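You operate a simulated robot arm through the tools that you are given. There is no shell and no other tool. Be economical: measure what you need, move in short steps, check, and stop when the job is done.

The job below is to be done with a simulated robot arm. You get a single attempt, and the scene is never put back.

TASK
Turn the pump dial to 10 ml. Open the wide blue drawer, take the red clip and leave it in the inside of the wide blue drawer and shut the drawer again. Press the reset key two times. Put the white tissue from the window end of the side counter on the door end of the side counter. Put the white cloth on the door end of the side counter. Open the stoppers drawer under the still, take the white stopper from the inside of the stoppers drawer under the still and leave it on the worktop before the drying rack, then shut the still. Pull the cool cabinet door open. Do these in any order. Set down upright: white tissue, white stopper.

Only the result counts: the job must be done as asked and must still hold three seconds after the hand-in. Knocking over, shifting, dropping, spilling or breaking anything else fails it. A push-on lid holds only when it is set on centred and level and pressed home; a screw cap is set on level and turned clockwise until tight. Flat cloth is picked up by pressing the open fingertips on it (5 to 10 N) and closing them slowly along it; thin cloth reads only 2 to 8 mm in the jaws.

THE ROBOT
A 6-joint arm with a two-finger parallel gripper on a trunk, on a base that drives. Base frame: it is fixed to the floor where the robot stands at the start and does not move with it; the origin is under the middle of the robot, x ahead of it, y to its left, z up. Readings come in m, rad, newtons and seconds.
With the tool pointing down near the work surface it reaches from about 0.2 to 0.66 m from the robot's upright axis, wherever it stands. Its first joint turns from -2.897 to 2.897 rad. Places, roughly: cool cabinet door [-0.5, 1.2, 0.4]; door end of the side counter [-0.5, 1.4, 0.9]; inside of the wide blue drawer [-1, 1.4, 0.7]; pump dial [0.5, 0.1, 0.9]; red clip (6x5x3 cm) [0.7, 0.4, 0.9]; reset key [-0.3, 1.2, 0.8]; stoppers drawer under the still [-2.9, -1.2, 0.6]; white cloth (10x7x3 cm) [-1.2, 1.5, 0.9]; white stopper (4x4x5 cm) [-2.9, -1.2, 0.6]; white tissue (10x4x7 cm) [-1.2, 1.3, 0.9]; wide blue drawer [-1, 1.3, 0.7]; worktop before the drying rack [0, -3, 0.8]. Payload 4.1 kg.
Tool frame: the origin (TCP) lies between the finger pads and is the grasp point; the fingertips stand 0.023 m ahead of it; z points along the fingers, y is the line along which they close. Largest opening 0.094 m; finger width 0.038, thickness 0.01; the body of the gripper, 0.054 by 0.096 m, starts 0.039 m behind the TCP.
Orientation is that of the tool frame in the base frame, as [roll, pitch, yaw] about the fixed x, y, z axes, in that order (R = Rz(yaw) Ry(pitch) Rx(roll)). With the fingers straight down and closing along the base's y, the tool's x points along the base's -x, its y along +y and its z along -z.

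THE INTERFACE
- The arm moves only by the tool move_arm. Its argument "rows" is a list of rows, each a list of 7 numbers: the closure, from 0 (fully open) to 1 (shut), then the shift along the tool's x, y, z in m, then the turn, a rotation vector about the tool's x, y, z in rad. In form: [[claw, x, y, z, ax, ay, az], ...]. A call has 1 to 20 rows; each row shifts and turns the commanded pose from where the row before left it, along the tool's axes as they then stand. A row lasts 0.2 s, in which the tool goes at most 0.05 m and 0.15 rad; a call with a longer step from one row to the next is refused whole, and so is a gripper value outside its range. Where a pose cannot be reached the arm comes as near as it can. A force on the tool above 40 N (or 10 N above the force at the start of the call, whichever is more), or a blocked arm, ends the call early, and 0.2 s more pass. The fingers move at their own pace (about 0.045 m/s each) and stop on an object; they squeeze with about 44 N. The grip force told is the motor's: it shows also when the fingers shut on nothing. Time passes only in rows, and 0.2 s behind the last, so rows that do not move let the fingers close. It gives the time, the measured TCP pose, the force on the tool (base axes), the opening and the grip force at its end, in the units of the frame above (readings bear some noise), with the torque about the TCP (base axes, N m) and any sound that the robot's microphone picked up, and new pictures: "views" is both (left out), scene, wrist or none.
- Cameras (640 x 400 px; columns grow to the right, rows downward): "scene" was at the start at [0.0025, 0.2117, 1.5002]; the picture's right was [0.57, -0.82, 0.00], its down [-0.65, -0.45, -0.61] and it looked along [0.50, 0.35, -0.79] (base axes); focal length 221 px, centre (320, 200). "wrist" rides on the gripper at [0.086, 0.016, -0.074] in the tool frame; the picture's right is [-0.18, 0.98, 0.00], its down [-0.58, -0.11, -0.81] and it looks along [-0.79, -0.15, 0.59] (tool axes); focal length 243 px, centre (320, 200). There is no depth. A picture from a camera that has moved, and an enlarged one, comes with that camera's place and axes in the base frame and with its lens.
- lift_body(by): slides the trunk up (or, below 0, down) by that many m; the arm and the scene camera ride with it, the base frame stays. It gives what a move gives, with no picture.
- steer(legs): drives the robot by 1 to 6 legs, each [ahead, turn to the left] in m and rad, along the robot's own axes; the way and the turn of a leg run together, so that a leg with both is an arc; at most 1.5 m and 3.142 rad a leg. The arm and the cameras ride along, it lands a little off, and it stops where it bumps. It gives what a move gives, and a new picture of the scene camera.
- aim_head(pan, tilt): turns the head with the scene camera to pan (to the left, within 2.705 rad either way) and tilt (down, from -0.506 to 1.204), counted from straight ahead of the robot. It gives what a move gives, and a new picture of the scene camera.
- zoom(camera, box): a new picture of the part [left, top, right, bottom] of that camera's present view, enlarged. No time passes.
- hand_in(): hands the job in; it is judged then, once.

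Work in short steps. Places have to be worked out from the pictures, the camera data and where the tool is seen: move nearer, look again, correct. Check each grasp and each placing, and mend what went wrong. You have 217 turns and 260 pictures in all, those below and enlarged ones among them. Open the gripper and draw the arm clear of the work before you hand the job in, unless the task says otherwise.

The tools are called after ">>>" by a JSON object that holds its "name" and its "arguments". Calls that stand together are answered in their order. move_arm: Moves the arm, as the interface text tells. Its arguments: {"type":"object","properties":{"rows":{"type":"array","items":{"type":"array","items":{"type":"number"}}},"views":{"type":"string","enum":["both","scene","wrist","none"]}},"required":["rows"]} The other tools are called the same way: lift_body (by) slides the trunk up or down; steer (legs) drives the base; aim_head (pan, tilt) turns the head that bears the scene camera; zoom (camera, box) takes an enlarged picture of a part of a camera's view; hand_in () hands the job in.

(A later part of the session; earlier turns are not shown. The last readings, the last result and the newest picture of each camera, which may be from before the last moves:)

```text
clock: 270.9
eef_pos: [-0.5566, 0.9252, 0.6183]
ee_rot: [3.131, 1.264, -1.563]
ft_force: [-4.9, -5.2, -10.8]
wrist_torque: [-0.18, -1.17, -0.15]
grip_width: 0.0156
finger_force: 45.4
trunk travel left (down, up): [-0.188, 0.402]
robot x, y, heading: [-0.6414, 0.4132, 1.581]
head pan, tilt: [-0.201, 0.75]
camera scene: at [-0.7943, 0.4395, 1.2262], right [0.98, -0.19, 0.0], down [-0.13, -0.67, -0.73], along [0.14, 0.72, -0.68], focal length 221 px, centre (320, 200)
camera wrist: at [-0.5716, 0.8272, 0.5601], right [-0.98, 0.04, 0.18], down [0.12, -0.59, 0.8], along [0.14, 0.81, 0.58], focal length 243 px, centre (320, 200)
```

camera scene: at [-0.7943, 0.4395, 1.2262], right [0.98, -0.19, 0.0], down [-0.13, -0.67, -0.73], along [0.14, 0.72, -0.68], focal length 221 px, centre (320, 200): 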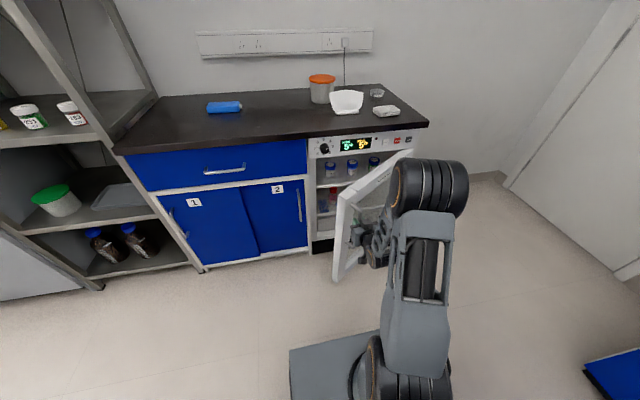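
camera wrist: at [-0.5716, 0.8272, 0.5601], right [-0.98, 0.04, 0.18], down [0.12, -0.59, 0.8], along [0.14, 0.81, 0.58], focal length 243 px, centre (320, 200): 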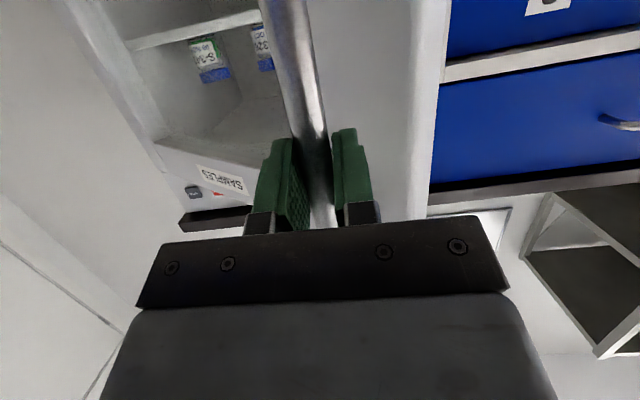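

Smooth, ~37° open. Continue further.

>>> {"name": "move_arm", "arguments": {"rows": [[1, 0.0046, -0.014, -0.0148, 0, 0, 0], [1, 0.0046, -0.014, -0.0148, 0, 0, 0], [1, 0.0042, -0.016, -0.0134, 0, 0, 0], [1, 0.0042, -0.016, -0.0134, 0, 0, 0], [1, 0.0037, -0.017, -0.012, 0, 0, 0], [1, 0.0037, -0.017, -0.012, 0, 0, 0], [1, 0.0031, -0.018, -0.01, 0, 0, 0], [1, 0.0031, -0.018, -0.01, 0, 0, 0]], "views": "both"}}

```text
clock: 272.7
eef_pos: [-0.4236, 0.8225, 0.619]
ee_rot: [3.133, 1.264, -1.565]
ft_force: [3.2, 4.1, -7.5]
wrist_torque: [0.51, -1.36, -0.2]
grip_width: 0.016
finger_force: 44.2
trunk travel left (down, up): [-0.188, 0.402]
robot x, y, heading: [-0.6482, 0.4182, 1.582]
head pan, tilt: [-0.201, 0.75]
camera scene: at [-0.7937, 0.4398, 1.2263], right [0.98, -0.19, 0.0], down [-0.13, -0.67, -0.73], along [0.14, 0.72, -0.68], focal length 221 px, centre (320, 200)
camera wrist: at [-0.4388, 0.7247, 0.5604], right [-0.98, 0.04, 0.18], down [0.12, -0.59, 0.8], along [0.14, 0.8, 0.58], focal length 243 px, centre (320, 200)
```

scene: 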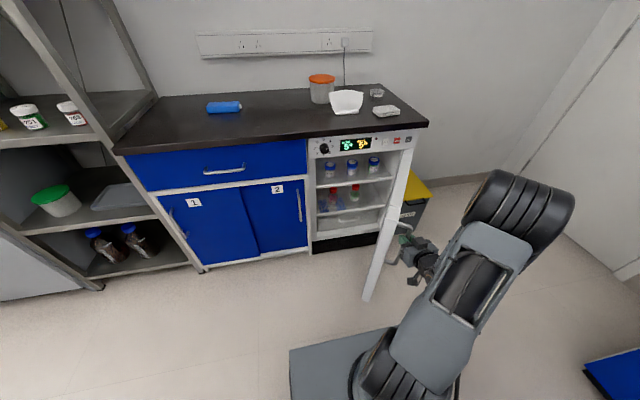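
wrist: 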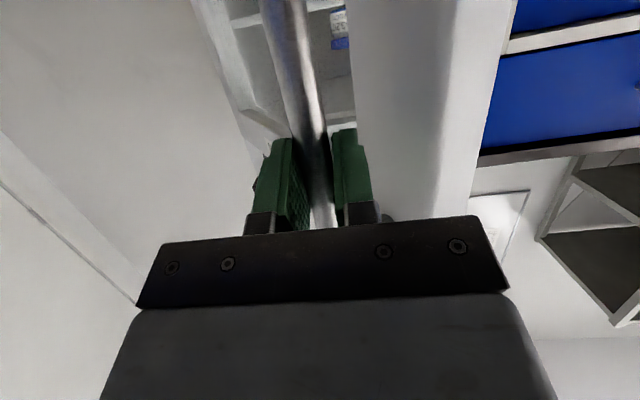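

About 60° open. A little more.

>>> {"name": "move_arm", "arguments": {"rows": [[1, 0.0027, -0.019, -0.0086, 0, 0, 0], [1, 0.0027, -0.019, -0.0086, 0, 0, 0], [1, 0.0021, -0.02, -0.0067, 0, 0, 0], [1, 0.0021, -0.02, -0.0067, 0, 0, 0], [1, 0.0012, -0.02, -0.004, 0, 0, 0], [1, 0.0012, -0.02, -0.004, 0, 0, 0]], "views": "both"}}

```text
clock: 274.1
eef_pos: [-0.3052, 0.7843, 0.6195]
ee_rot: [3.134, 1.267, -1.569]
ft_force: [-0.5, -4.6, -4.9]
wrist_torque: [0.8, -1.6, -0.15]
grip_width: 0.0159
finger_force: 45.0
trunk travel left (down, up): [-0.188, 0.402]
robot x, y, heading: [-0.6421, 0.4155, 1.578]
head pan, tilt: [-0.201, 0.75]
camera scene: at [-0.7939, 0.439, 1.2263], right [0.98, -0.19, 0.0], down [-0.13, -0.67, -0.73], along [0.14, 0.72, -0.68], focal length 221 px, centre (320, 200)
camera wrist: at [-0.3206, 0.6855, 0.5606], right [-0.98, 0.04, 0.18], down [0.12, -0.59, 0.8], along [0.14, 0.8, 0.58], focal length 243 px, centre (320, 200)
```

scene: 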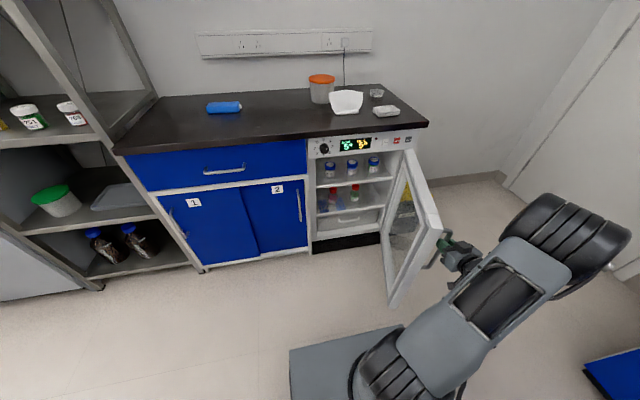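
wrist: 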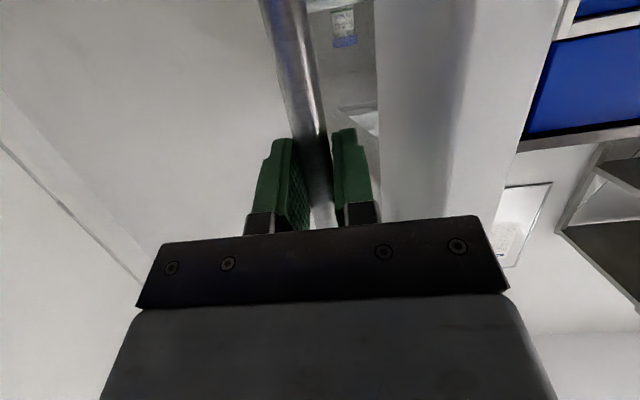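

The door is ~80° open. Release slightly and slide the fingers back off the handle.

>>> {"name": "move_arm", "arguments": {"rows": [[0.7, 0, 0, 0, 0, 0, 0], [0.65, 0, 0, 0, 0, 0, 0], [0.65, 0.006, 0, -0.019, 0, 0, 0], [0.65, 0.006, 0, -0.019, 0, 0, 0], [0.65, 0.006, 0, -0.019, 0, 0, 0], [0.65, 0.006, 0, -0.019, 0, 0, 0]], "views": "both"}}

```text
clock: 275.5
eef_pos: [-0.304, 0.7036, 0.6197]
ee_rot: [3.136, 1.265, -1.561]
ft_force: [1.0, -0.3, -0.7]
wrist_torque: [0.0, 0.01, 0.02]
grip_width: 0.0329
finger_force: 0.0
trunk travel left (down, up): [-0.188, 0.402]
robot x, y, heading: [-0.6474, 0.4142, 1.584]
head pan, tilt: [-0.201, 0.75]
camera scene: at [-0.7938, 0.4392, 1.2264], right [0.98, -0.19, 0.0], down [-0.13, -0.67, -0.73], along [0.14, 0.72, -0.68], focal length 221 px, centre (320, 200)
camera wrist: at [-0.3195, 0.6057, 0.5599], right [-0.98, 0.04, 0.18], down [0.12, -0.59, 0.8], along [0.14, 0.8, 0.58], focal length 243 px, centre (320, 200)
```

scene: 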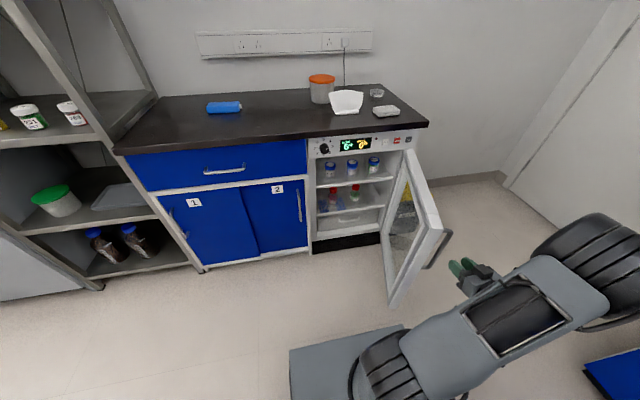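
wrist: 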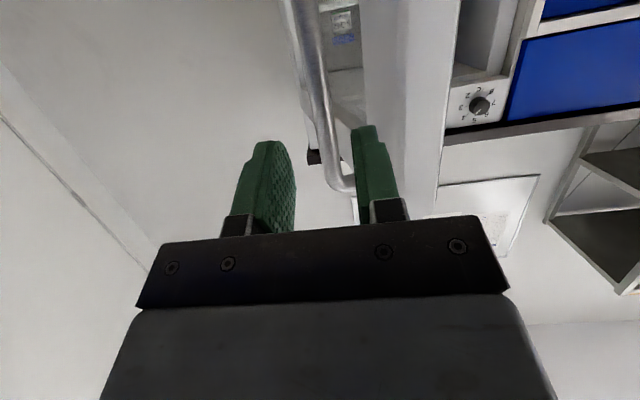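

Clear of the handle. Drive back 0.2 m, then untilt and bring the hand in, and raise the trunk.

>>> {"name": "steer", "arguments": {"legs": [[-0.2, 0]]}}

>>> {"name": "move_arm", "arguments": {"rows": [[0.5, 0, 0, 0, 0, 0.14, 0], [0.5, 0, 0, 0, 0, 0.14, 0], [0.5, 0, 0, 0, 0, 0.14, 0], [0.5, 0, 0, 0, 0, 0.14, 0], [0.5, 0, 0, 0, 0, 0.14, 0], [0.5, 0, 0, 0, 0, 0.14, 0], [0.5, 0, 0, 0, 0, 0.14, 0], [0.5, 0, 0, 0, 0, 0.14, 0], [0.5, 0, 0, 0, 0, 0.14, 0], [0.5, 0, 0.04, 0, 0, 0, 0], [0.5, 0, 0.04, 0, 0, 0, 0], [0.5, 0, 0.04, 0, 0, 0, 0], [0.5, 0, 0.04, 0, 0, 0, 0], [0.5, 0, 0.04, 0, 0, 0, 0], [0.5, 0, 0.04, 0, 0, 0, 0], [0.5, 0, 0.04, 0, 0, 0, 0]], "views": "none"}}

>>> {"name": "lift_body", "arguments": {"by": 0.4}}

```text
clock: 277.1
eef_pos: [-0.3022, 0.5055, 0.6186]
ee_rot: [3.134, 1.265, -1.565]
ft_force: [-0.7, 1.1, 0.2]
wrist_torque: [-0.01, 0.0, 0.03]
grip_width: 0.0327
finger_force: 0.0
trunk travel left (down, up): [-0.188, 0.402]
robot x, y, heading: [-0.6438, 0.2185, 1.583]
head pan, tilt: [-0.201, 0.75]
camera scene: at [-0.7924, 0.2396, 1.2264], right [0.98, -0.19, 0.0], down [-0.13, -0.67, -0.73], along [0.14, 0.72, -0.68], focal length 221 px, centre (320, 200)
```

scene: 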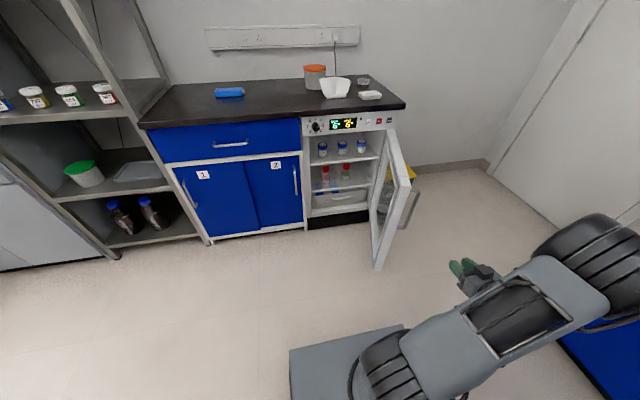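

```text
clock: 280.4
eef_pos: [-0.5523, 0.5462, 0.6077]
ee_rot: [3.121, 0.186, -1.557]
ft_force: [-0.4, 0.6, 0.9]
wrist_torque: [-0.02, -0.01, -0.01]
grip_width: 0.0469
finger_force: 0.0
out of reach, approached as far as the arm can: row 8, 9, 14, 15, 16
trunk travel left (down, up): [-0.188, 0.402]
robot x, y, heading: [-0.6438, 0.2184, 1.578]
head pan, tilt: [-0.201, 0.75]
```

```text
clock: 284.3
eef_pos: [-0.5518, 0.5472, 1.0092]
ee_rot: [3.121, 0.183, -1.557]
ft_force: [-0.4, -0.4, 1.2]
wrist_torque: [-0.02, -0.03, 0.0]
grip_width: 0.0471
finger_force: 0.2
trunk travel left (down, up): [-0.588, 0.002]
robot x, y, heading: [-0.6439, 0.219, 1.58]
head pan, tilt: [-0.201, 0.75]
```

Fine. Now look toward the still at (−2.9, −1.2).

>>> {"name": "aim_head", "arguments": {"pan": 2.1, "tilt": 0.45}}

```text
clock: 286.4
eef_pos: [-0.5515, 0.5478, 1.0088]
ee_rot: [3.119, 0.182, -1.556]
ft_force: [-0.1, -0.7, -0.1]
wrist_torque: [-0.03, -0.01, -0.01]
grip_width: 0.0469
finger_force: 0.1
trunk travel left (down, up): [-0.588, 0.002]
robot x, y, heading: [-0.6445, 0.218, 1.58]
head pan, tilt: [2.1, 0.45]
camera scene: at [-0.8869, 0.1108, 1.6528], right [-0.51, 0.86, 0.0], down [0.37, 0.22, -0.9], along [-0.77, -0.46, -0.44], focal length 221 px, centre (320, 200)
```

scene: 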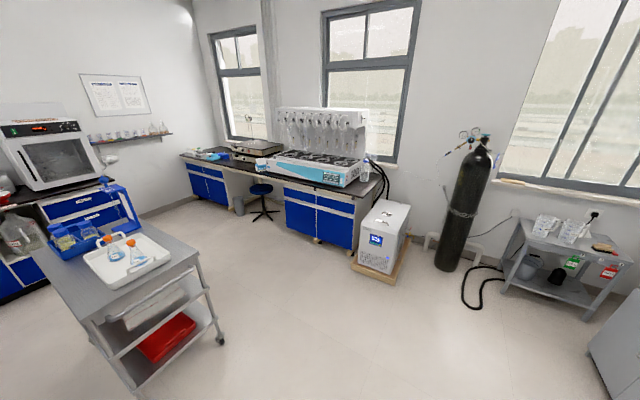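

Cart's nearest corner is ~(−1.4, −1.0); the still's drawers front at about x −2.6. Drive to (−1.95, −0.4), then look.

>>> {"name": "steer", "arguments": {"legs": [[0, 2.0], [1.45, 0]]}}

>>> {"name": "aim_head", "arguments": {"pan": 0.5, "tilt": 0.6}}

```text
clock: 298.4
eef_pos: [-2.2821, -0.4751, 1.0093]
ee_rot: [3.12, 0.184, 0.458]
ft_force: [0.6, -0.9, 0.4]
wrist_torque: [0.04, -0.02, 0.0]
grip_width: 0.047
finger_force: 0.1
trunk travel left (down, up): [-0.588, 0.002]
robot x, y, heading: [-1.9478, -0.4176, -2.686]
head pan, tilt: [2.1, 0.45]
camera scene: at [-1.7389, -0.5887, 1.6528], right [-0.55, -0.83, 0.0], down [-0.36, 0.24, -0.9], along [0.75, -0.5, -0.44], focal length 221 px, centre (320, 200)
```

scene: 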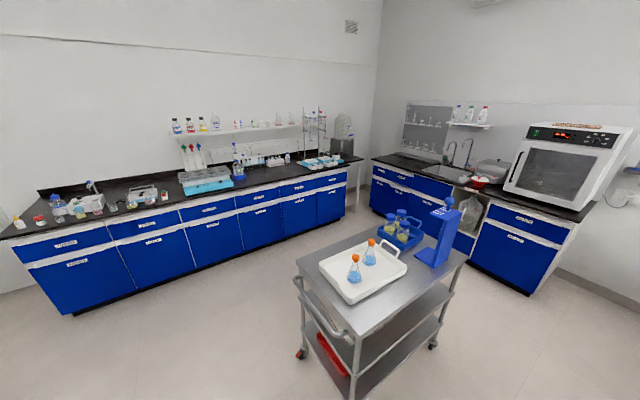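

```text
clock: 300.1
eef_pos: [-2.2799, -0.4755, 1.0082]
ee_rot: [3.12, 0.184, 0.458]
ft_force: [-0.3, 0.0, -0.1]
wrist_torque: [0.01, -0.02, -0.04]
grip_width: 0.047
finger_force: 0.3
trunk travel left (down, up): [-0.588, 0.002]
robot x, y, heading: [-1.9463, -0.4179, -2.691]
head pan, tilt: [0.499, 0.6]
camera scene: at [-1.8664, -0.61, 1.6392], right [-0.82, 0.58, 0.0], down [0.33, 0.46, -0.83], along [-0.48, -0.67, -0.56], focal length 221 px, centre (320, 200)
```

scene: 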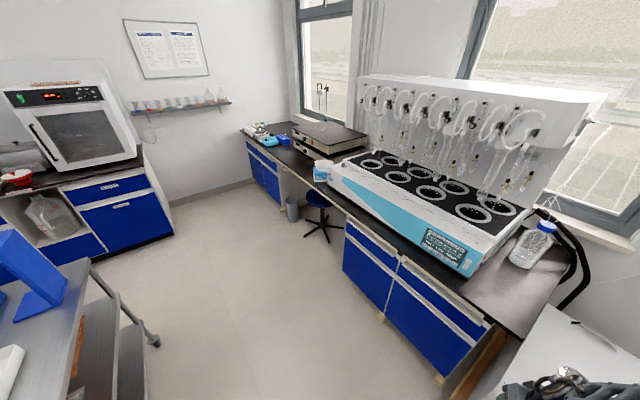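

>>> {"name": "zoom", "arguments": {"camera": "scene", "box": [320, 200, 520, 390]}}

```text
2.11 times, centred on (420, 295) of scene
camera zoom: at [-1.8664, -0.61, 1.6392], right [-0.82, 0.58, 0.0], down [0.33, 0.46, -0.83], along [-0.48, -0.67, -0.56], focal length 466 px, centre (110, 0)
```

zoom: 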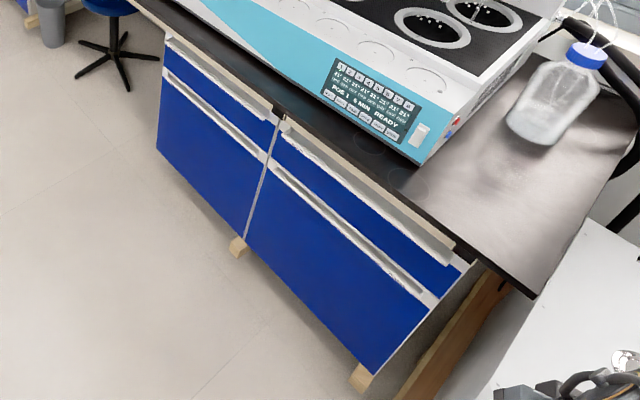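

The left upper drawer (y −1.45…−1.04, front x≈−2.69) matches the stoppers drawer. Drive to (−2.1, −1.25) facing it.

>>> {"name": "steer", "arguments": {"legs": [[0, 0.936], [0.83, 0], [0, -1.388]]}}

>>> {"name": "aim_head", "arguments": {"pan": 0.0, "tilt": 0.85}}

```text
clock: 310.3
eef_pos: [-2.4088, -1.1385, 1.0097]
ee_rot: [3.123, 0.182, 0.013]
ft_force: [0.5, -0.3, 0.1]
wrist_torque: [0.02, 0.0, -0.05]
grip_width: 0.047
finger_force: 0.1
trunk travel left (down, up): [-0.588, 0.002]
robot x, y, heading: [-2.0804, -1.2312, -3.132]
head pan, tilt: [0.499, 0.6]
camera scene: at [-2.0947, -1.4365, 1.6392], right [-0.49, 0.87, 0.0], down [0.49, 0.28, -0.83], along [-0.72, -0.4, -0.56], focal length 221 px, centre (320, 200)
```

scene: 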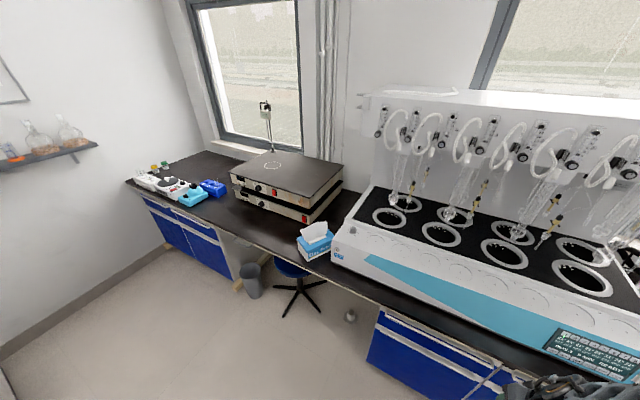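

```text
clock: 311.3
eef_pos: [-2.41, -1.1393, 1.0094]
ee_rot: [3.122, 0.183, 0.014]
ft_force: [-0.6, 0.2, 0.7]
wrist_torque: [0.0, 0.01, 0.0]
grip_width: 0.0469
finger_force: 0.0
trunk travel left (down, up): [-0.588, 0.002]
robot x, y, heading: [-2.0809, -1.2285, -3.129]
head pan, tilt: [0.0, 0.85]
camera scene: at [-2.0958, -1.3944, 1.6184], right [-0.01, 1.0, 0.0], down [0.75, 0.01, -0.66], along [-0.66, -0.01, -0.75], focal length 221 px, centre (320, 200)
```

scene: 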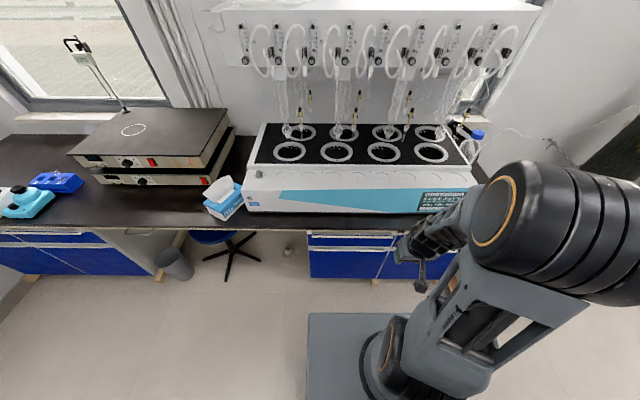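

>>> {"name": "zoom", "arguments": {"camera": "scene", "box": [290, 210, 410, 290]}}

>>> {"name": "zoom", "arguments": {"camera": "wrist", "box": [0, 0, 640, 400]}}

```text
5.00 times, centred on (350, 250) of scene
camera zoom: at [-2.0958, -1.3944, 1.6184], right [-0.01, 1.0, 0.0], down [0.75, 0.01, -0.66], along [-0.66, -0.01, -0.75], focal length 1106 px, centre (170, -50)
```

zoom: 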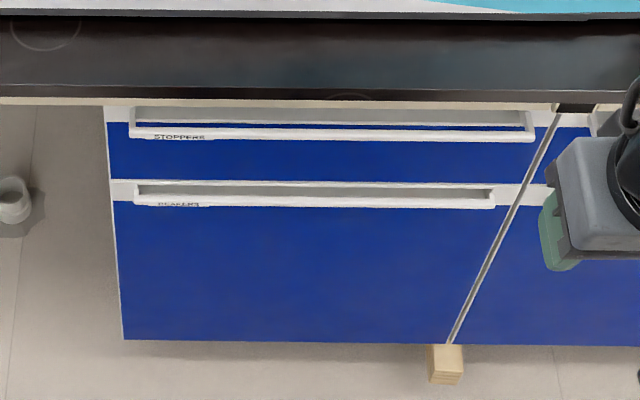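

```text
1.00 times, centred on (320, 200) of wrist (not enlarged: the box is as wide or as high as the picture)
camera zoom: at [-2.3114, -1.1522, 1.0673], right [-0.16, -0.99, 0.05], down [-0.43, 0.12, 0.9], along [-0.89, 0.12, -0.44], focal length 243 px, centre (320, 200)
```

zoom: 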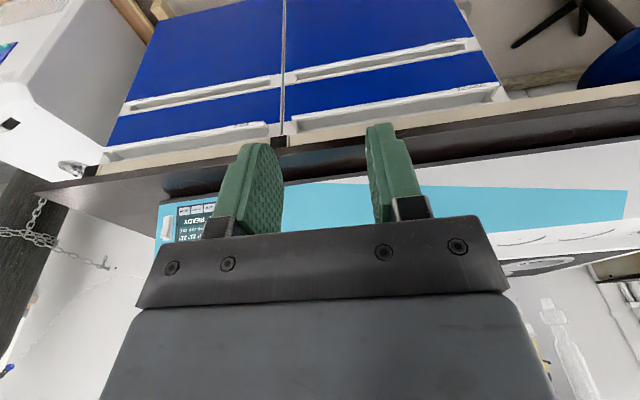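

The upper-left drawer is labelled STOPPERS, with a wide bar handle at x≈−2.645, z≈0.74 (y −1.44…−1.07). Lower the trunk and reorient the hand (closing direction vertical, pointing forward).

>>> {"name": "lift_body", "arguments": {"by": -0.27}}

>>> {"name": "move_arm", "arguments": {"rows": [[0.5, 0, 0, 0, 0, 0.1, 0], [0.5, 0, 0, 0, 0, 0.083, 0], [0.5, 0, 0.03, 0, 0, 0, 0], [0.5, 0, 0.03, 0, 0, 0, 0], [0.5, 0, 0.03, 0, 0, 0, 0], [0.5, -0.03, 0, 0, 0, 0, 0.15], [0.5, 0, 0, 0, 0, 0, 0.15], [0.5, 0, 0, 0, 0, 0, 0.15], [0.5, 0, 0, 0, 0, 0, 0.15], [0.5, 0, 0, 0, 0, 0, 0.15], [0.5, 0, 0, 0, 0, 0, 0.15], [0.5, 0, 0, 0, 0, 0, 0.15], [0.5, 0, 0, 0, 0, 0, 0.15], [0.5, 0, 0, 0, 0, 0, 0.15], [0.5, 0, 0, 0, 0, 0, 0.15], [0.5, 0, 0, 0, 0, 0, 0.085]], "views": "wrist"}}

```text
clock: 314.0
eef_pos: [-2.41, -1.137, 0.7386]
ee_rot: [3.121, 0.184, 0.014]
ft_force: [-0.1, 0.6, 0.5]
wrist_torque: [-0.02, 0.01, -0.04]
grip_width: 0.047
finger_force: 0.1
trunk travel left (down, up): [-0.318, 0.272]
robot x, y, heading: [-2.0822, -1.2327, -3.127]
head pan, tilt: [0.0, 0.85]
```

```text
clock: 317.4
eef_pos: [-2.3904, -1.1459, 0.6445]
ee_rot: [3.023, -0.053, -1.563]
ft_force: [-0.5, 0.5, 0.5]
wrist_torque: [-0.03, 0.02, -0.01]
grip_width: 0.047
finger_force: 0.0
out of reach, approached as far as the arm can: row 1, 2, 3, 4, 5, 6, 7, 8, 9, 10, 11, 12, 13, 14, 15
trunk travel left (down, up): [-0.318, 0.272]
robot x, y, heading: [-2.0818, -1.2269, -3.125]
head pan, tilt: [0.0, 0.85]
camera wrist: at [-2.3981, -1.2293, 0.7254], right [-0.98, 0.18, 0.11], down [0.2, 0.62, 0.76], along [0.07, 0.76, -0.65], focal length 243 px, centre (320, 200)
```

wrist: 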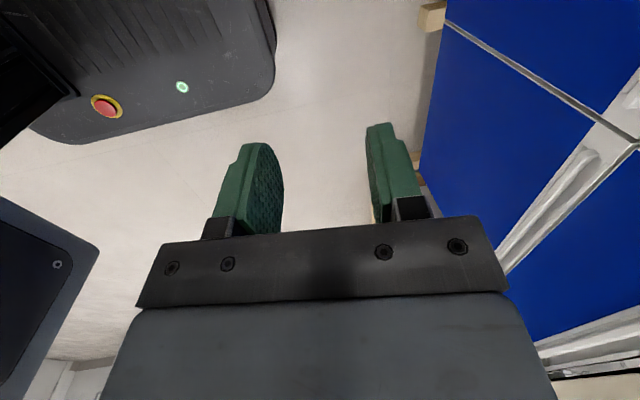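

The arm was too folded there; raise the trunk 0.1 m to resync and extend forward.

>>> {"name": "lift_body", "arguments": {"by": 0.1}}

>>> {"name": "move_arm", "arguments": {"rows": [[0.5, 0, 0.02, -0.01, 0, 0, 0], [0.5, 0, 0.03, -0.01, 0.0, 0, 0], [0.5, 0.02, 0.03, -0.01, 0, 0, 0], [0.5, 0.02, 0.03, -0.01, 0, 0, 0], [0.5, 0.02, 0.02, -0.01, 0, 0, 0]], "views": "none"}}

```text
clock: 318.7
eef_pos: [-2.392, -1.1448, 0.7454]
ee_rot: [3.024, -0.052, -1.562]
ft_force: [1.2, 0.3, -1.1]
wrist_torque: [0.03, 0.01, -0.01]
grip_width: 0.0469
finger_force: 0.1
trunk travel left (down, up): [-0.418, 0.172]
robot x, y, heading: [-2.0817, -1.2352, -3.126]
head pan, tilt: [0.0, 0.85]
```

```text
clock: 319.9
eef_pos: [-2.4453, -1.2179, 0.7189]
ee_rot: [3.016, -0.051, -1.563]
ft_force: [0.4, -0.5, 0.6]
wrist_torque: [0.0, 0.0, 0.02]
grip_width: 0.0472
finger_force: 0.0
out of reach, approached as far as the arm can: row 1, 2, 3, 4, 5
trunk travel left (down, up): [-0.418, 0.172]
robot x, y, heading: [-2.0799, -1.2276, -3.127]
head pan, tilt: [0.0, 0.85]
```

>>> {"name": "lift_body", "arguments": {"by": 0.02}}

>>> {"name": "move_arm", "arguments": {"rows": [[0.5, 0, 0, -0.04, 0, 0, 0], [0.5, 0, 0, -0.04, 0, 0, 0], [0.5, 0, 0, -0.04, 0, 0, 0]], "views": "scene"}}

```text
clock: 320.6
eef_pos: [-2.4456, -1.2173, 0.7387]
ee_rot: [3.016, -0.051, -1.563]
ft_force: [0.2, -0.1, -0.6]
wrist_torque: [-0.02, 0.01, 0.01]
grip_width: 0.0471
finger_force: 0.1
trunk travel left (down, up): [-0.438, 0.152]
robot x, y, heading: [-2.0761, -1.23, -3.13]
head pan, tilt: [0.0, 0.85]
```

```text
clock: 321.4
eef_pos: [-2.4295, -1.2121, 0.8583]
ee_rot: [3.019, -0.046, -1.552]
ft_force: [-0.3, -1.1, -1.5]
wrist_torque: [0.04, -0.02, -0.01]
grip_width: 0.047
finger_force: 0.1
out of reach, approached as far as the arm can: row 1, 2
trunk travel left (down, up): [-0.438, 0.152]
robot x, y, heading: [-2.0801, -1.2299, -3.129]
head pan, tilt: [0.0, 0.85]
camera scene: at [-2.097, -1.3945, 1.4682], right [-0.01, 1.0, 0.0], down [0.75, 0.01, -0.66], along [-0.66, -0.01, -0.75], focal length 221 px, centre (320, 200)
```

scene: 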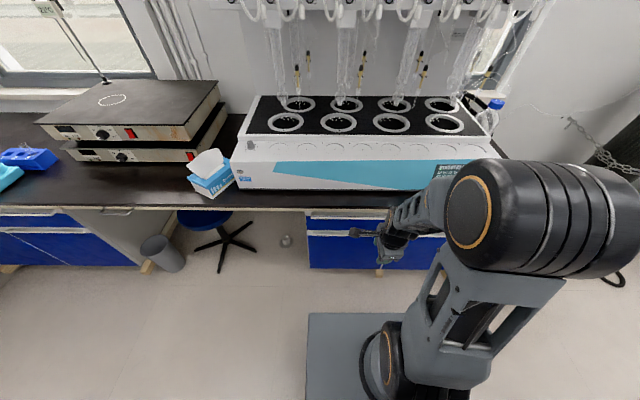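

Free again. Correct the orientation, extend forward, then tilt.

>>> {"name": "move_arm", "arguments": {"rows": [[0.5, 0, 0, -0.02, 0.11, 0, 0], [0.5, 0, 0, -0.02, 0, -0.046, 0], [0.5, 0.01, 0.03, 0, 0, 0, 0], [0.5, 0.01, 0.03, 0, 0, 0, 0], [0.5, 0.01, 0.03, 0, 0, 0, 0]], "views": "none"}}

>>> {"name": "move_arm", "arguments": {"rows": [[0.5, 0, 0, 0, -0.14, 0, 0], [0.5, 0, 0, 0, -0.14, 0, 0], [0.5, 0, 0, 0, -0.14, 0, 0], [0.5, 0, 0, 0, -0.14, 0, 0], [0.5, 0, 0, 0, -0.14, 0, 0], [0.5, 0, 0, 0, -0.14, 0, 0], [0.5, 0, 0, 0, -0.14, 0, 0], [0.5, 0, 0, 0, -0.14, 0, 0]], "views": "both"}}

```text
clock: 322.6
eef_pos: [-2.5164, -1.2412, 0.8988]
ee_rot: [3.127, -0.004, -1.566]
ft_force: [0.2, 0.5, 0.5]
wrist_torque: [0.02, 0.0, 0.02]
grip_width: 0.0471
finger_force: 0.1
trunk travel left (down, up): [-0.438, 0.152]
robot x, y, heading: [-2.0822, -1.2298, -3.129]
head pan, tilt: [0.0, 0.85]
```

```text
clock: 324.4
eef_pos: [-2.5567, -1.2416, 0.8971]
ee_rot: [2.007, -0.004, -1.564]
ft_force: [-1.2, -0.6, 0.1]
wrist_torque: [-0.01, -0.01, 0.04]
grip_width: 0.047
finger_force: 0.0
out of reach, approached as far as the arm can: row 6, 7, 8
trunk travel left (down, up): [-0.438, 0.152]
robot x, y, heading: [-2.0785, -1.2278, -3.128]
head pan, tilt: [0.0, 0.85]
camera scene: at [-2.0958, -1.3943, 1.4683], right [-0.01, 1.0, 0.0], down [0.75, 0.01, -0.66], along [-0.66, -0.01, -0.75], focal length 221 px, centre (320, 200)
camera wrist: at [-2.4945, -1.3288, 0.9449], right [-0.41, 0.19, 0.89], down [0.77, 0.59, 0.24], along [-0.48, 0.79, -0.39], focal length 243 px, centre (320, 200)
```

scene: 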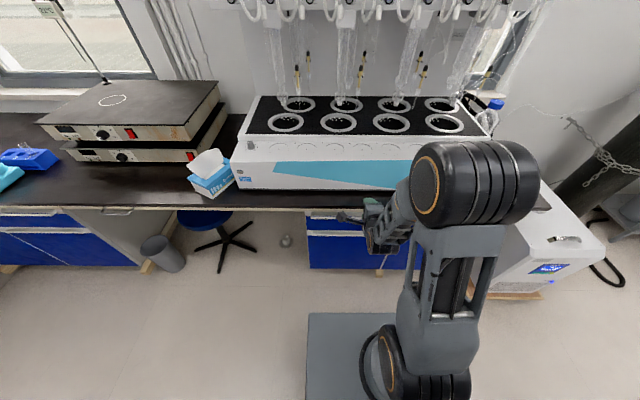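
wrist: 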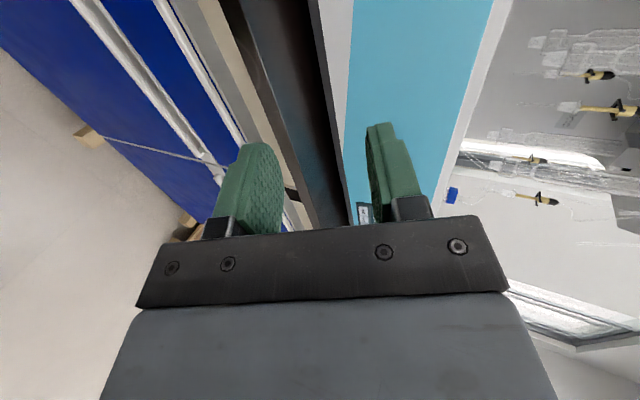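

Tilted well (65°). Lower the trunk 0.15 m to bar height and look.

>>> {"name": "lift_body", "arguments": {"by": -0.15}}

>>> {"name": "move_arm", "arguments": {"rows": [[0.65, 0, 0, 0, 0, 0, 0]], "views": "both"}}

>>> {"name": "zoom", "arguments": {"camera": "wrist", "box": [200, 40, 440, 240]}}

```text
clock: 326.2
eef_pos: [-2.5552, -1.2428, 0.7478]
ee_rot: [2.005, -0.007, -1.564]
ft_force: [0.7, 0.1, -0.3]
wrist_torque: [0.04, 0.02, 0.02]
grip_width: 0.0469
finger_force: 0.2
trunk travel left (down, up): [-0.288, 0.302]
robot x, y, heading: [-2.0794, -1.2317, -3.131]
head pan, tilt: [0.0, 0.85]
```

```text
clock: 326.6
eef_pos: [-2.5565, -1.242, 0.7486]
ee_rot: [2.006, -0.006, -1.565]
ft_force: [-0.3, 0.5, -0.8]
wrist_torque: [-0.01, -0.03, -0.01]
grip_width: 0.0329
finger_force: 0.1
trunk travel left (down, up): [-0.288, 0.302]
robot x, y, heading: [-2.0806, -1.2284, -3.136]
head pan, tilt: [0.0, 0.85]
camera scene: at [-2.0958, -1.3943, 1.3183], right [-0.01, 1.0, 0.0], down [0.75, 0.01, -0.66], along [-0.66, -0.01, -0.75], focal length 221 px, centre (320, 200)
camera wrist: at [-2.4946, -1.3287, 0.795], right [-0.42, 0.19, 0.89], down [0.77, 0.59, 0.24], along [-0.48, 0.79, -0.39], focal length 243 px, centre (320, 200)
```

scene: 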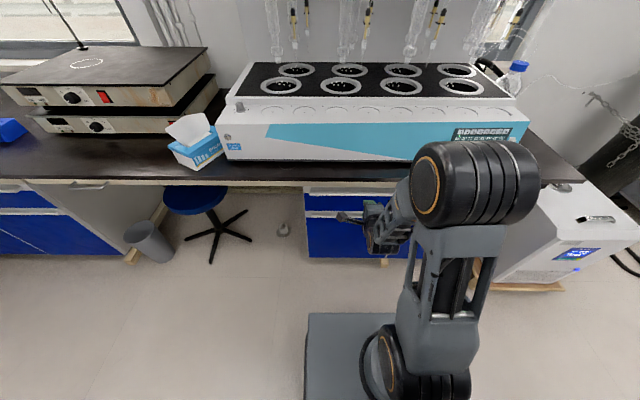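
wrist: 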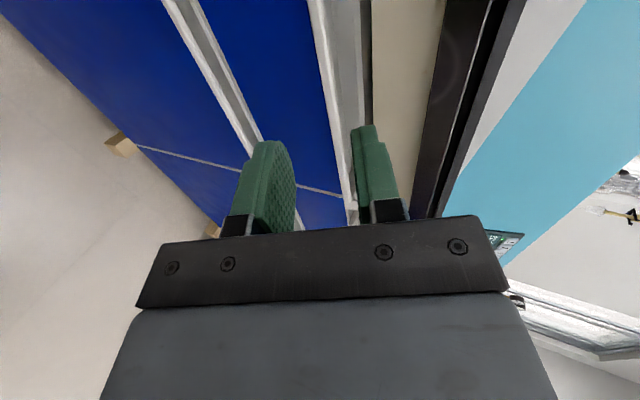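

```text
2.00 times, centred on (320, 140) of wrist
camera zoom: at [-2.4946, -1.3287, 0.795], right [-0.42, 0.19, 0.89], down [0.77, 0.59, 0.24], along [-0.48, 0.79, -0.39], focal length 485 px, centre (320, 320)
```

zoom: 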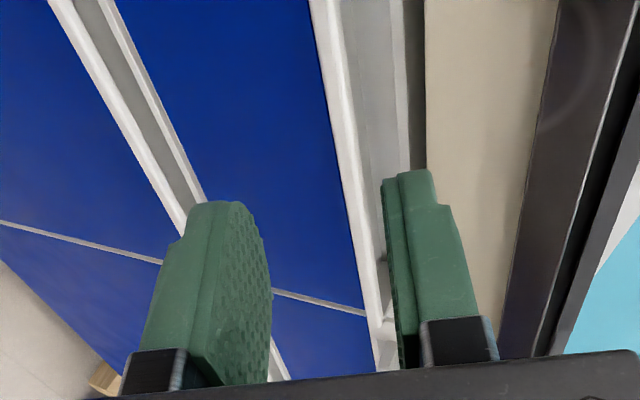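

>>> {"name": "zoom", "arguments": {"camera": "scene", "box": [290, 160, 410, 240]}}

```text
5.00 times, centred on (350, 200) of scene
camera zoom: at [-2.0958, -1.3943, 1.3183], right [-0.01, 1.0, 0.0], down [0.75, 0.01, -0.66], along [-0.66, -0.01, -0.75], focal length 1106 px, centre (170, 200)
```

zoom: 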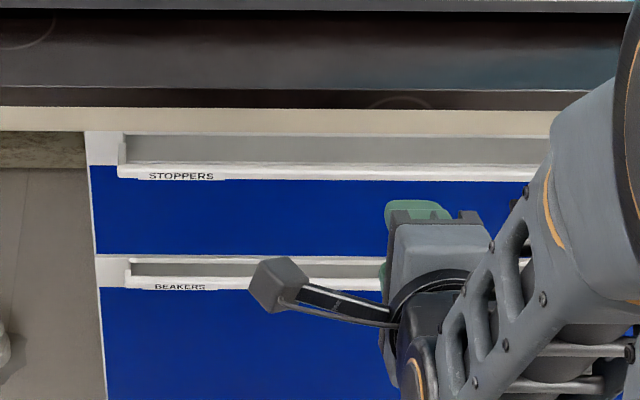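

Three views agree on the bar at ≈(−2.668, 0.702), with ~10 cm clearance to the counter. Approach.

>>> {"name": "move_arm", "arguments": {"rows": [[0.4, 0, 0.001, 0.025, 0, 0, 0], [0.4, 0, 0.001, 0.025, 0, 0, 0], [0.4, 0, 0.001, 0.025, 0, 0, 0], [0.4, 0, 0.001, 0.02, 0, 0, 0]], "views": "wrist"}}

>>> {"name": "zoom", "arguments": {"camera": "wrist", "box": [200, 40, 440, 240]}}

```text
clock: 327.6
eef_pos: [-2.6397, -1.2426, 0.714]
ee_rot: [2.003, -0.004, -1.564]
ft_force: [35.2, -0.9, 14.7]
wrist_torque: [0.05, 1.41, -0.35]
grip_width: 0.0559
finger_force: 0.1
trunk travel left (down, up): [-0.288, 0.302]
robot x, y, heading: [-2.0812, -1.2347, -3.129]
head pan, tilt: [0.0, 0.85]
camera wrist: at [-2.579, -1.33, 0.7604], right [-0.41, 0.19, 0.89], down [0.77, 0.59, 0.24], along [-0.48, 0.79, -0.39], focal length 243 px, centre (320, 200)
```

wrist: 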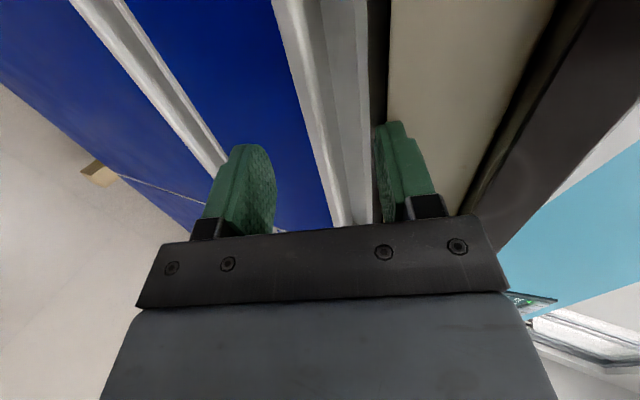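

```text
2.00 times, centred on (320, 140) of wrist
camera zoom: at [-2.579, -1.33, 0.7604], right [-0.41, 0.19, 0.89], down [0.77, 0.59, 0.24], along [-0.48, 0.79, -0.39], focal length 485 px, centre (320, 320)
```

zoom: 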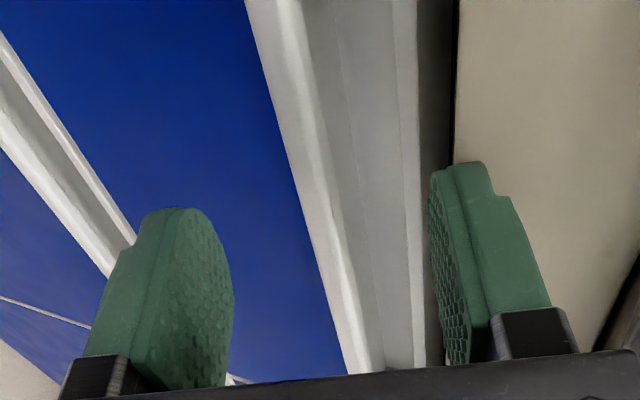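

The upper fingertip touches the face; the bar is between the fingers. Back off 5 mm and close.

>>> {"name": "move_arm", "arguments": {"rows": [[0.5, 0, 0, -0.006, 0, 0, 0], [0.8, 0, 0, 0, 0, 0, 0], [1, 0, 0, 0, 0, 0, 0], [1, 0, 0, 0, 0, 0, 0], [1, 0, 0, 0, 0, 0, 0]], "views": "wrist"}}

```text
clock: 328.8
eef_pos: [-2.6386, -1.2432, 0.7136]
ee_rot: [2.006, -0.005, -1.564]
ft_force: [0.2, 0.2, 0.2]
wrist_torque: [0.01, 0.0, 0.0]
grip_width: 0.0
finger_force: 42.2
trunk travel left (down, up): [-0.288, 0.302]
robot x, y, heading: [-2.0805, -1.2305, -3.127]
head pan, tilt: [0.0, 0.85]
camera wrist: at [-2.5774, -1.3299, 0.7613], right [-0.42, 0.18, 0.89], down [0.77, 0.59, 0.24], along [-0.48, 0.79, -0.39], focal length 243 px, centre (320, 200)
```

wrist: 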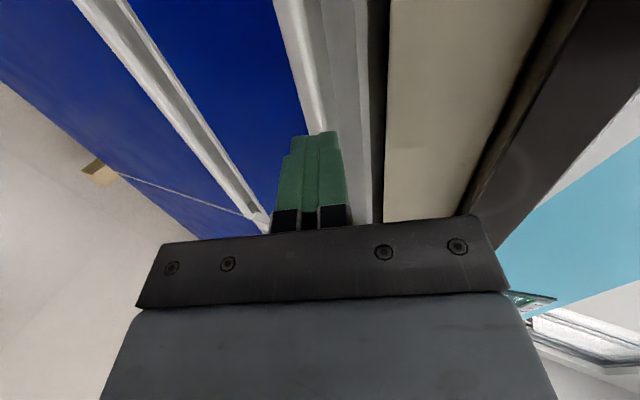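

Closed on nothing — the bar lies ~3.5 cm further ahead (≈(−2.671, 0.701)); the wide-open upper finger had hit the apron. Back off, open narrowly (~26 mm) and advance again.

>>> {"name": "move_arm", "arguments": {"rows": [[1, 0, 0, -0.02, 0, 0, 0], [0.72, 0, 0, 0, 0, 0, 0], [0.72, 0, 0, 0, 0, 0, 0], [0.72, 0, 0.001, 0.02, 0, 0, 0], [0.72, 0, 0, 0.015, 0, 0, 0], [0.72, 0, 0, 0.01, 0, 0, 0], [0.72, 0, 0, 0.008, 0, 0, 0]], "views": "wrist"}}

>>> {"name": "zoom", "arguments": {"camera": "wrist", "box": [200, 40, 440, 240]}}

```text
clock: 330.5
eef_pos: [-2.6639, -1.2437, 0.7045]
ee_rot: [2.005, -0.004, -1.564]
ft_force: [25.5, 0.5, 14.6]
wrist_torque: [0.09, 0.77, -0.31]
grip_width: 0.0272
finger_force: 1.3
trunk travel left (down, up): [-0.288, 0.302]
robot x, y, heading: [-2.0812, -1.2309, -3.132]
head pan, tilt: [0.0, 0.85]
stopped in row 7: the force on the tool passed its limit at 42 N (the readings are from after the stop); the commanded pose is now the measured one
camera wrist: at [-2.603, -1.3302, 0.7496], right [-0.41, 0.19, 0.89], down [0.77, 0.59, 0.24], along [-0.48, 0.79, -0.39], focal length 243 px, centre (320, 200)
```

wrist: 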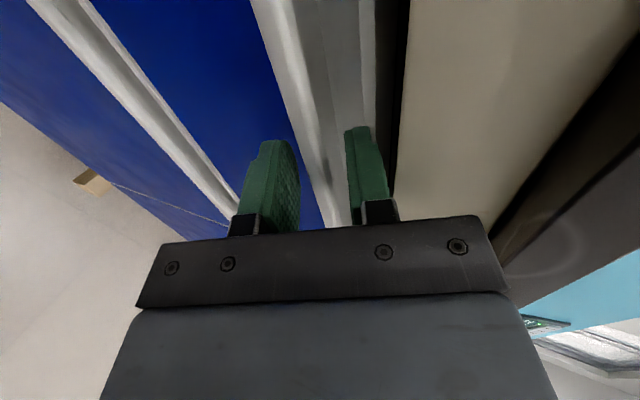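

```text
2.00 times, centred on (320, 140) of wrist
camera zoom: at [-2.603, -1.3302, 0.7496], right [-0.41, 0.19, 0.89], down [0.77, 0.59, 0.24], along [-0.48, 0.79, -0.39], focal length 485 px, centre (320, 320)
```

zoom: 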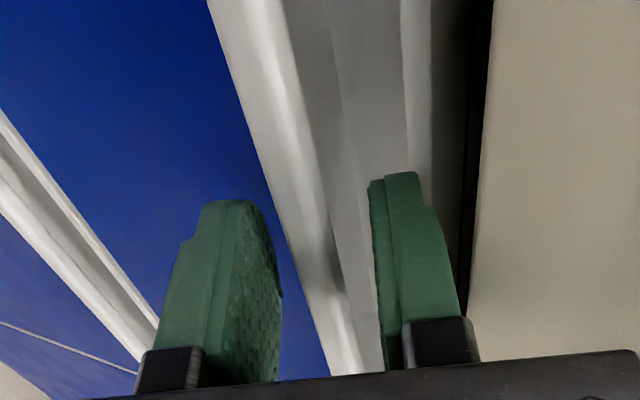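

Now the white bar is between the fingers. Ease back 3 mm and close.

>>> {"name": "move_arm", "arguments": {"rows": [[0.72, 0, 0, -0.003, 0, 0, 0], [0.9, 0, 0, 0, 0, 0, 0], [1, 0, 0, 0, 0, 0, 0], [1, 0, 0, 0, 0, 0, 0]], "views": "wrist"}}

```text
clock: 331.5
eef_pos: [-2.664, -1.2434, 0.7016]
ee_rot: [2.009, -0.003, -1.563]
ft_force: [-2.4, 0.2, -2.0]
wrist_torque: [0.65, 0.16, 0.35]
grip_width: 0.0124
finger_force: 45.0
trunk travel left (down, up): [-0.288, 0.302]
robot x, y, heading: [-2.0805, -1.229, -3.135]
head pan, tilt: [0.0, 0.85]
camera wrist: at [-2.6031, -1.3304, 0.7489], right [-0.42, 0.18, 0.89], down [0.77, 0.59, 0.24], along [-0.48, 0.79, -0.39], focal length 243 px, centre (320, 200)
```

wrist: 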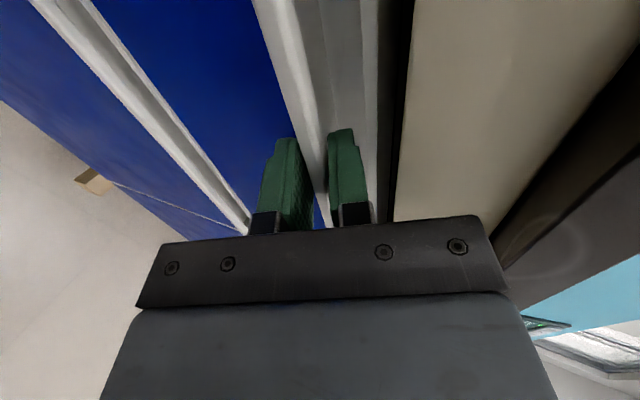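

Bar gripped (12 mm). Pull 0.1 m with the arm.

>>> {"name": "move_arm", "arguments": {"rows": [[1, 0, -0.0085, -0.0181, 0, 0, 0], [1, 0, -0.0085, -0.0181, 0, 0, 0], [1, 0, -0.0085, -0.0181, 0, 0, 0], [1, 0, -0.0085, -0.0181, 0, 0, 0], [1, 0, -0.0085, -0.0181, 0, 0, 0]], "views": "scene"}}

```text
clock: 332.7
eef_pos: [-2.5629, -1.2436, 0.701]
ee_rot: [2.008, -0.003, -1.562]
ft_force: [1.3, -4.1, 2.5]
wrist_torque: [1.45, 0.19, 0.55]
grip_width: 0.0124
finger_force: 45.0
trunk travel left (down, up): [-0.288, 0.302]
robot x, y, heading: [-2.0824, -1.2323, -3.128]
head pan, tilt: [0.0, 0.85]
camera scene: at [-2.0949, -1.3948, 1.3183], right [-0.01, 1.0, 0.0], down [0.75, 0.01, -0.66], along [-0.66, -0.01, -0.75], focal length 221 px, centre (320, 200)
```

scene: 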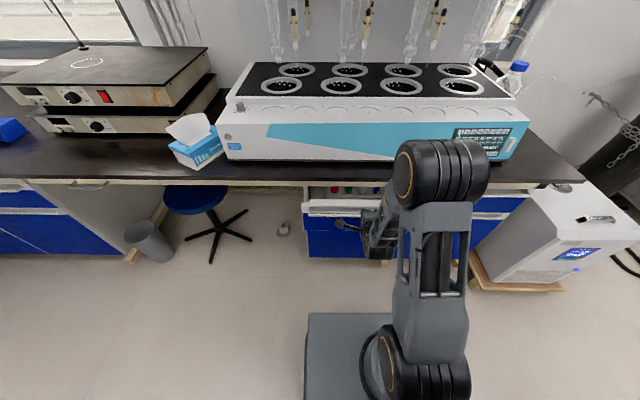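

Opening nicely, with things visible inside. Drive back 0.14 m to open further.

>>> {"name": "steer", "arguments": {"legs": [[-0.14, 0]]}}

>>> {"name": "zoom", "arguments": {"camera": "scene", "box": [290, 160, 430, 260]}}

```text
clock: 334.0
eef_pos: [-2.4244, -1.2431, 0.7014]
ee_rot: [2.007, -0.005, -1.558]
ft_force: [1.0, -19.7, 1.5]
wrist_torque: [-0.87, 0.23, 0.45]
grip_width: 0.0125
finger_force: 45.1
trunk travel left (down, up): [-0.288, 0.302]
robot x, y, heading: [-1.9448, -1.2295, -3.124]
head pan, tilt: [0.0, 0.85]
camera scene: at [-1.9546, -1.394, 1.3181], right [-0.02, 1.0, 0.0], down [0.75, 0.01, -0.66], along [-0.66, -0.01, -0.75], focal length 221 px, centre (320, 200)
```

scene: 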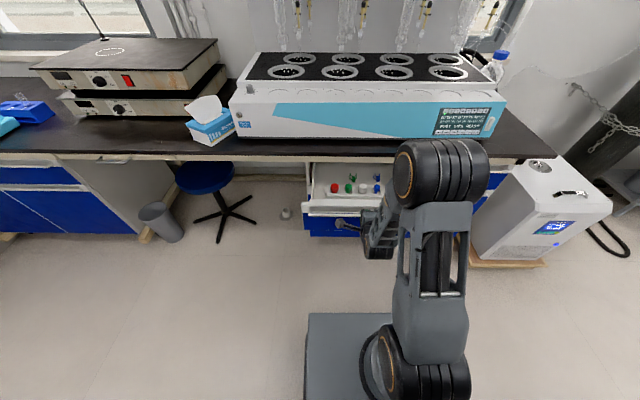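

```text
4.00 times, centred on (360, 210) of scene
camera zoom: at [-1.9546, -1.394, 1.3181], right [-0.02, 1.0, 0.0], down [0.75, 0.01, -0.66], along [-0.66, -0.01, -0.75], focal length 885 px, centre (160, 160)
```

zoom: 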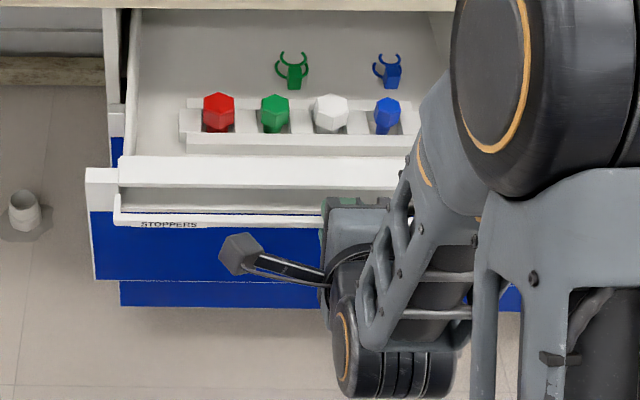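

Stoppers stand in a holder; the white one is at about (−2.55, −1.24). Release the handle and back away.

>>> {"name": "move_arm", "arguments": {"rows": [[0.75, 0, 0, 0, 0, 0, 0], [0.7, 0, 0, 0, 0, 0, 0], [0.7, 0, -0.005, -0.018, 0, 0, 0], [0.7, 0, -0.005, -0.02, 0, 0, 0], [0.7, 0, 0, -0.02, 0, 0, 0]], "views": "none"}}

>>> {"name": "steer", "arguments": {"legs": [[-0.1, 0]]}}

>>> {"name": "lift_body", "arguments": {"by": 0.3}}

```text
clock: 335.2
eef_pos: [-2.4059, -1.243, 0.7046]
ee_rot: [2.006, -0.005, -1.56]
ft_force: [0.6, -0.5, -0.4]
wrist_torque: [0.02, 0.0, 0.01]
grip_width: 0.0283
finger_force: 0.1
out of reach, approached as far as the arm can: row 4, 5
trunk travel left (down, up): [-0.288, 0.302]
robot x, y, heading: [-1.941, -1.2281, -3.125]
head pan, tilt: [0.0, 0.85]
```

```text
clock: 336.4
eef_pos: [-2.3049, -1.2412, 0.7045]
ee_rot: [2.006, -0.008, -1.56]
ft_force: [-0.5, 1.2, -0.6]
wrist_torque: [-0.02, 0.0, 0.01]
grip_width: 0.0283
finger_force: 0.0
trunk travel left (down, up): [-0.288, 0.302]
robot x, y, heading: [-1.8411, -1.2247, -3.126]
head pan, tilt: [0.0, 0.85]
camera scene: at [-1.8549, -1.3908, 1.3183], right [-0.02, 1.0, 0.0], down [0.75, 0.01, -0.66], along [-0.66, -0.01, -0.75], focal length 221 px, centre (320, 200)
```

scene: 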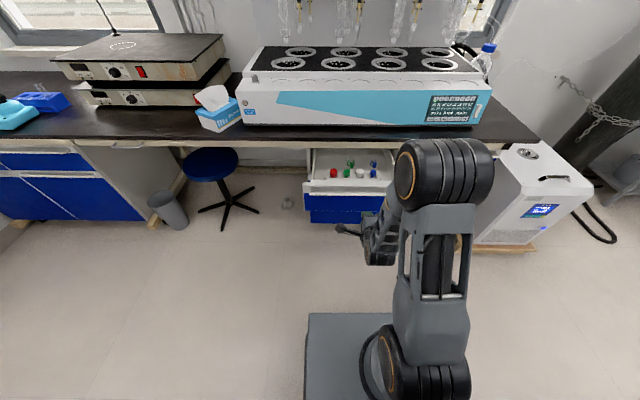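

```text
clock: 339.4
eef_pos: [-2.305, -1.2406, 1.0042]
ee_rot: [2.008, -0.007, -1.559]
ft_force: [0.3, 0.0, 0.7]
wrist_torque: [-0.03, 0.02, 0.0]
grip_width: 0.0281
finger_force: 0.1
trunk travel left (down, up): [-0.588, 0.002]
robot x, y, heading: [-1.8415, -1.2286, -3.127]
head pan, tilt: [0.0, 0.85]
```

Untilt the hand (fingers down, closing along x) and drive forward 0.13 m.

>>> {"name": "move_arm", "arguments": {"rows": [[0.3, 0, 0, 0, 0.14, 0, 0], [0.3, 0, 0, 0, 0.14, 0, 0], [0.3, 0, 0, 0, 0.14, 0, 0], [0.3, 0, 0, 0, 0.14, 0, 0], [0.3, 0, 0, 0, 0.14, 0, 0], [0.3, 0, 0, 0, 0.14, 0, 0], [0.3, 0, 0, 0, 0.14, 0, 0], [0.3, 0, 0, 0, 0.14, 0, 0], [0.3, 0, 0, 0, 0.013, 0, 0]], "views": "none"}}

>>> {"name": "steer", "arguments": {"legs": [[0.15, 0]]}}

>>> {"name": "zoom", "arguments": {"camera": "wrist", "box": [0, 0, 640, 400]}}

```text
clock: 341.4
eef_pos: [-2.3043, -1.2405, 1.003]
ee_rot: [-3.141, -0.006, -1.562]
ft_force: [0.1, -0.8, -1.0]
wrist_torque: [-0.01, 0.0, 0.01]
grip_width: 0.0657
finger_force: 0.0
trunk travel left (down, up): [-0.588, 0.002]
robot x, y, heading: [-1.8376, -1.2312, -3.122]
head pan, tilt: [0.0, 0.85]
```

```text
clock: 342.7
eef_pos: [-2.4545, -1.2444, 1.0036]
ee_rot: [-3.141, -0.006, -1.559]
ft_force: [-0.8, 0.0, 0.2]
wrist_torque: [-0.02, -0.01, -0.01]
grip_width: 0.066
finger_force: 0.2
trunk travel left (down, up): [-0.588, 0.002]
robot x, y, heading: [-1.991, -1.2311, -3.124]
head pan, tilt: [0.0, 0.85]
camera scene: at [-2.0044, -1.3933, 1.6183], right [-0.02, 1.0, 0.0], down [0.75, 0.01, -0.66], along [-0.66, -0.01, -0.75], focal length 221 px, centre (320, 200)
```

scene: 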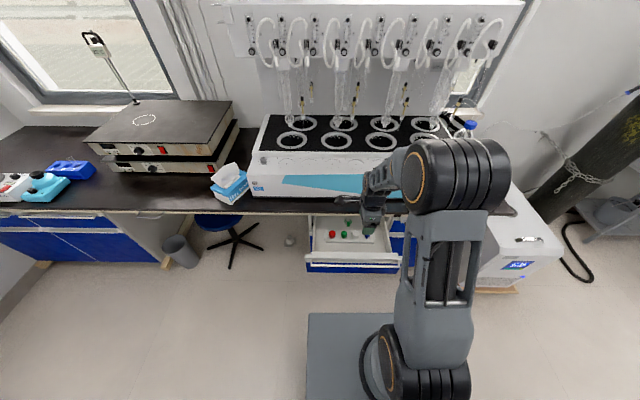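

```text
1.00 times, centred on (320, 200) of wrist (not enlarged: the box is as wide or as high as the picture)
camera zoom: at [-2.4696, -1.331, 1.0793], right [-0.98, 0.17, 0.0], down [0.1, 0.59, 0.8], along [0.14, 0.79, -0.6], focal length 243 px, centre (320, 200)
```

zoom: 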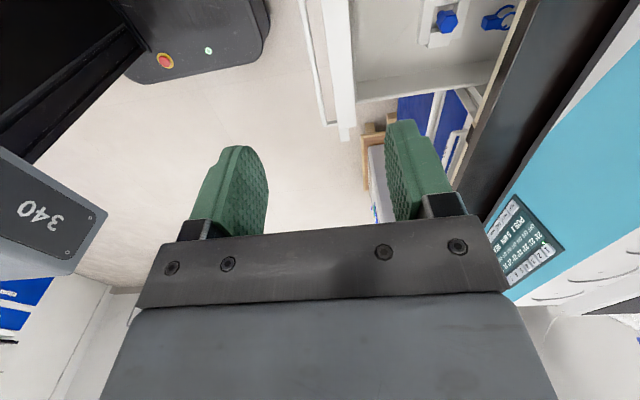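

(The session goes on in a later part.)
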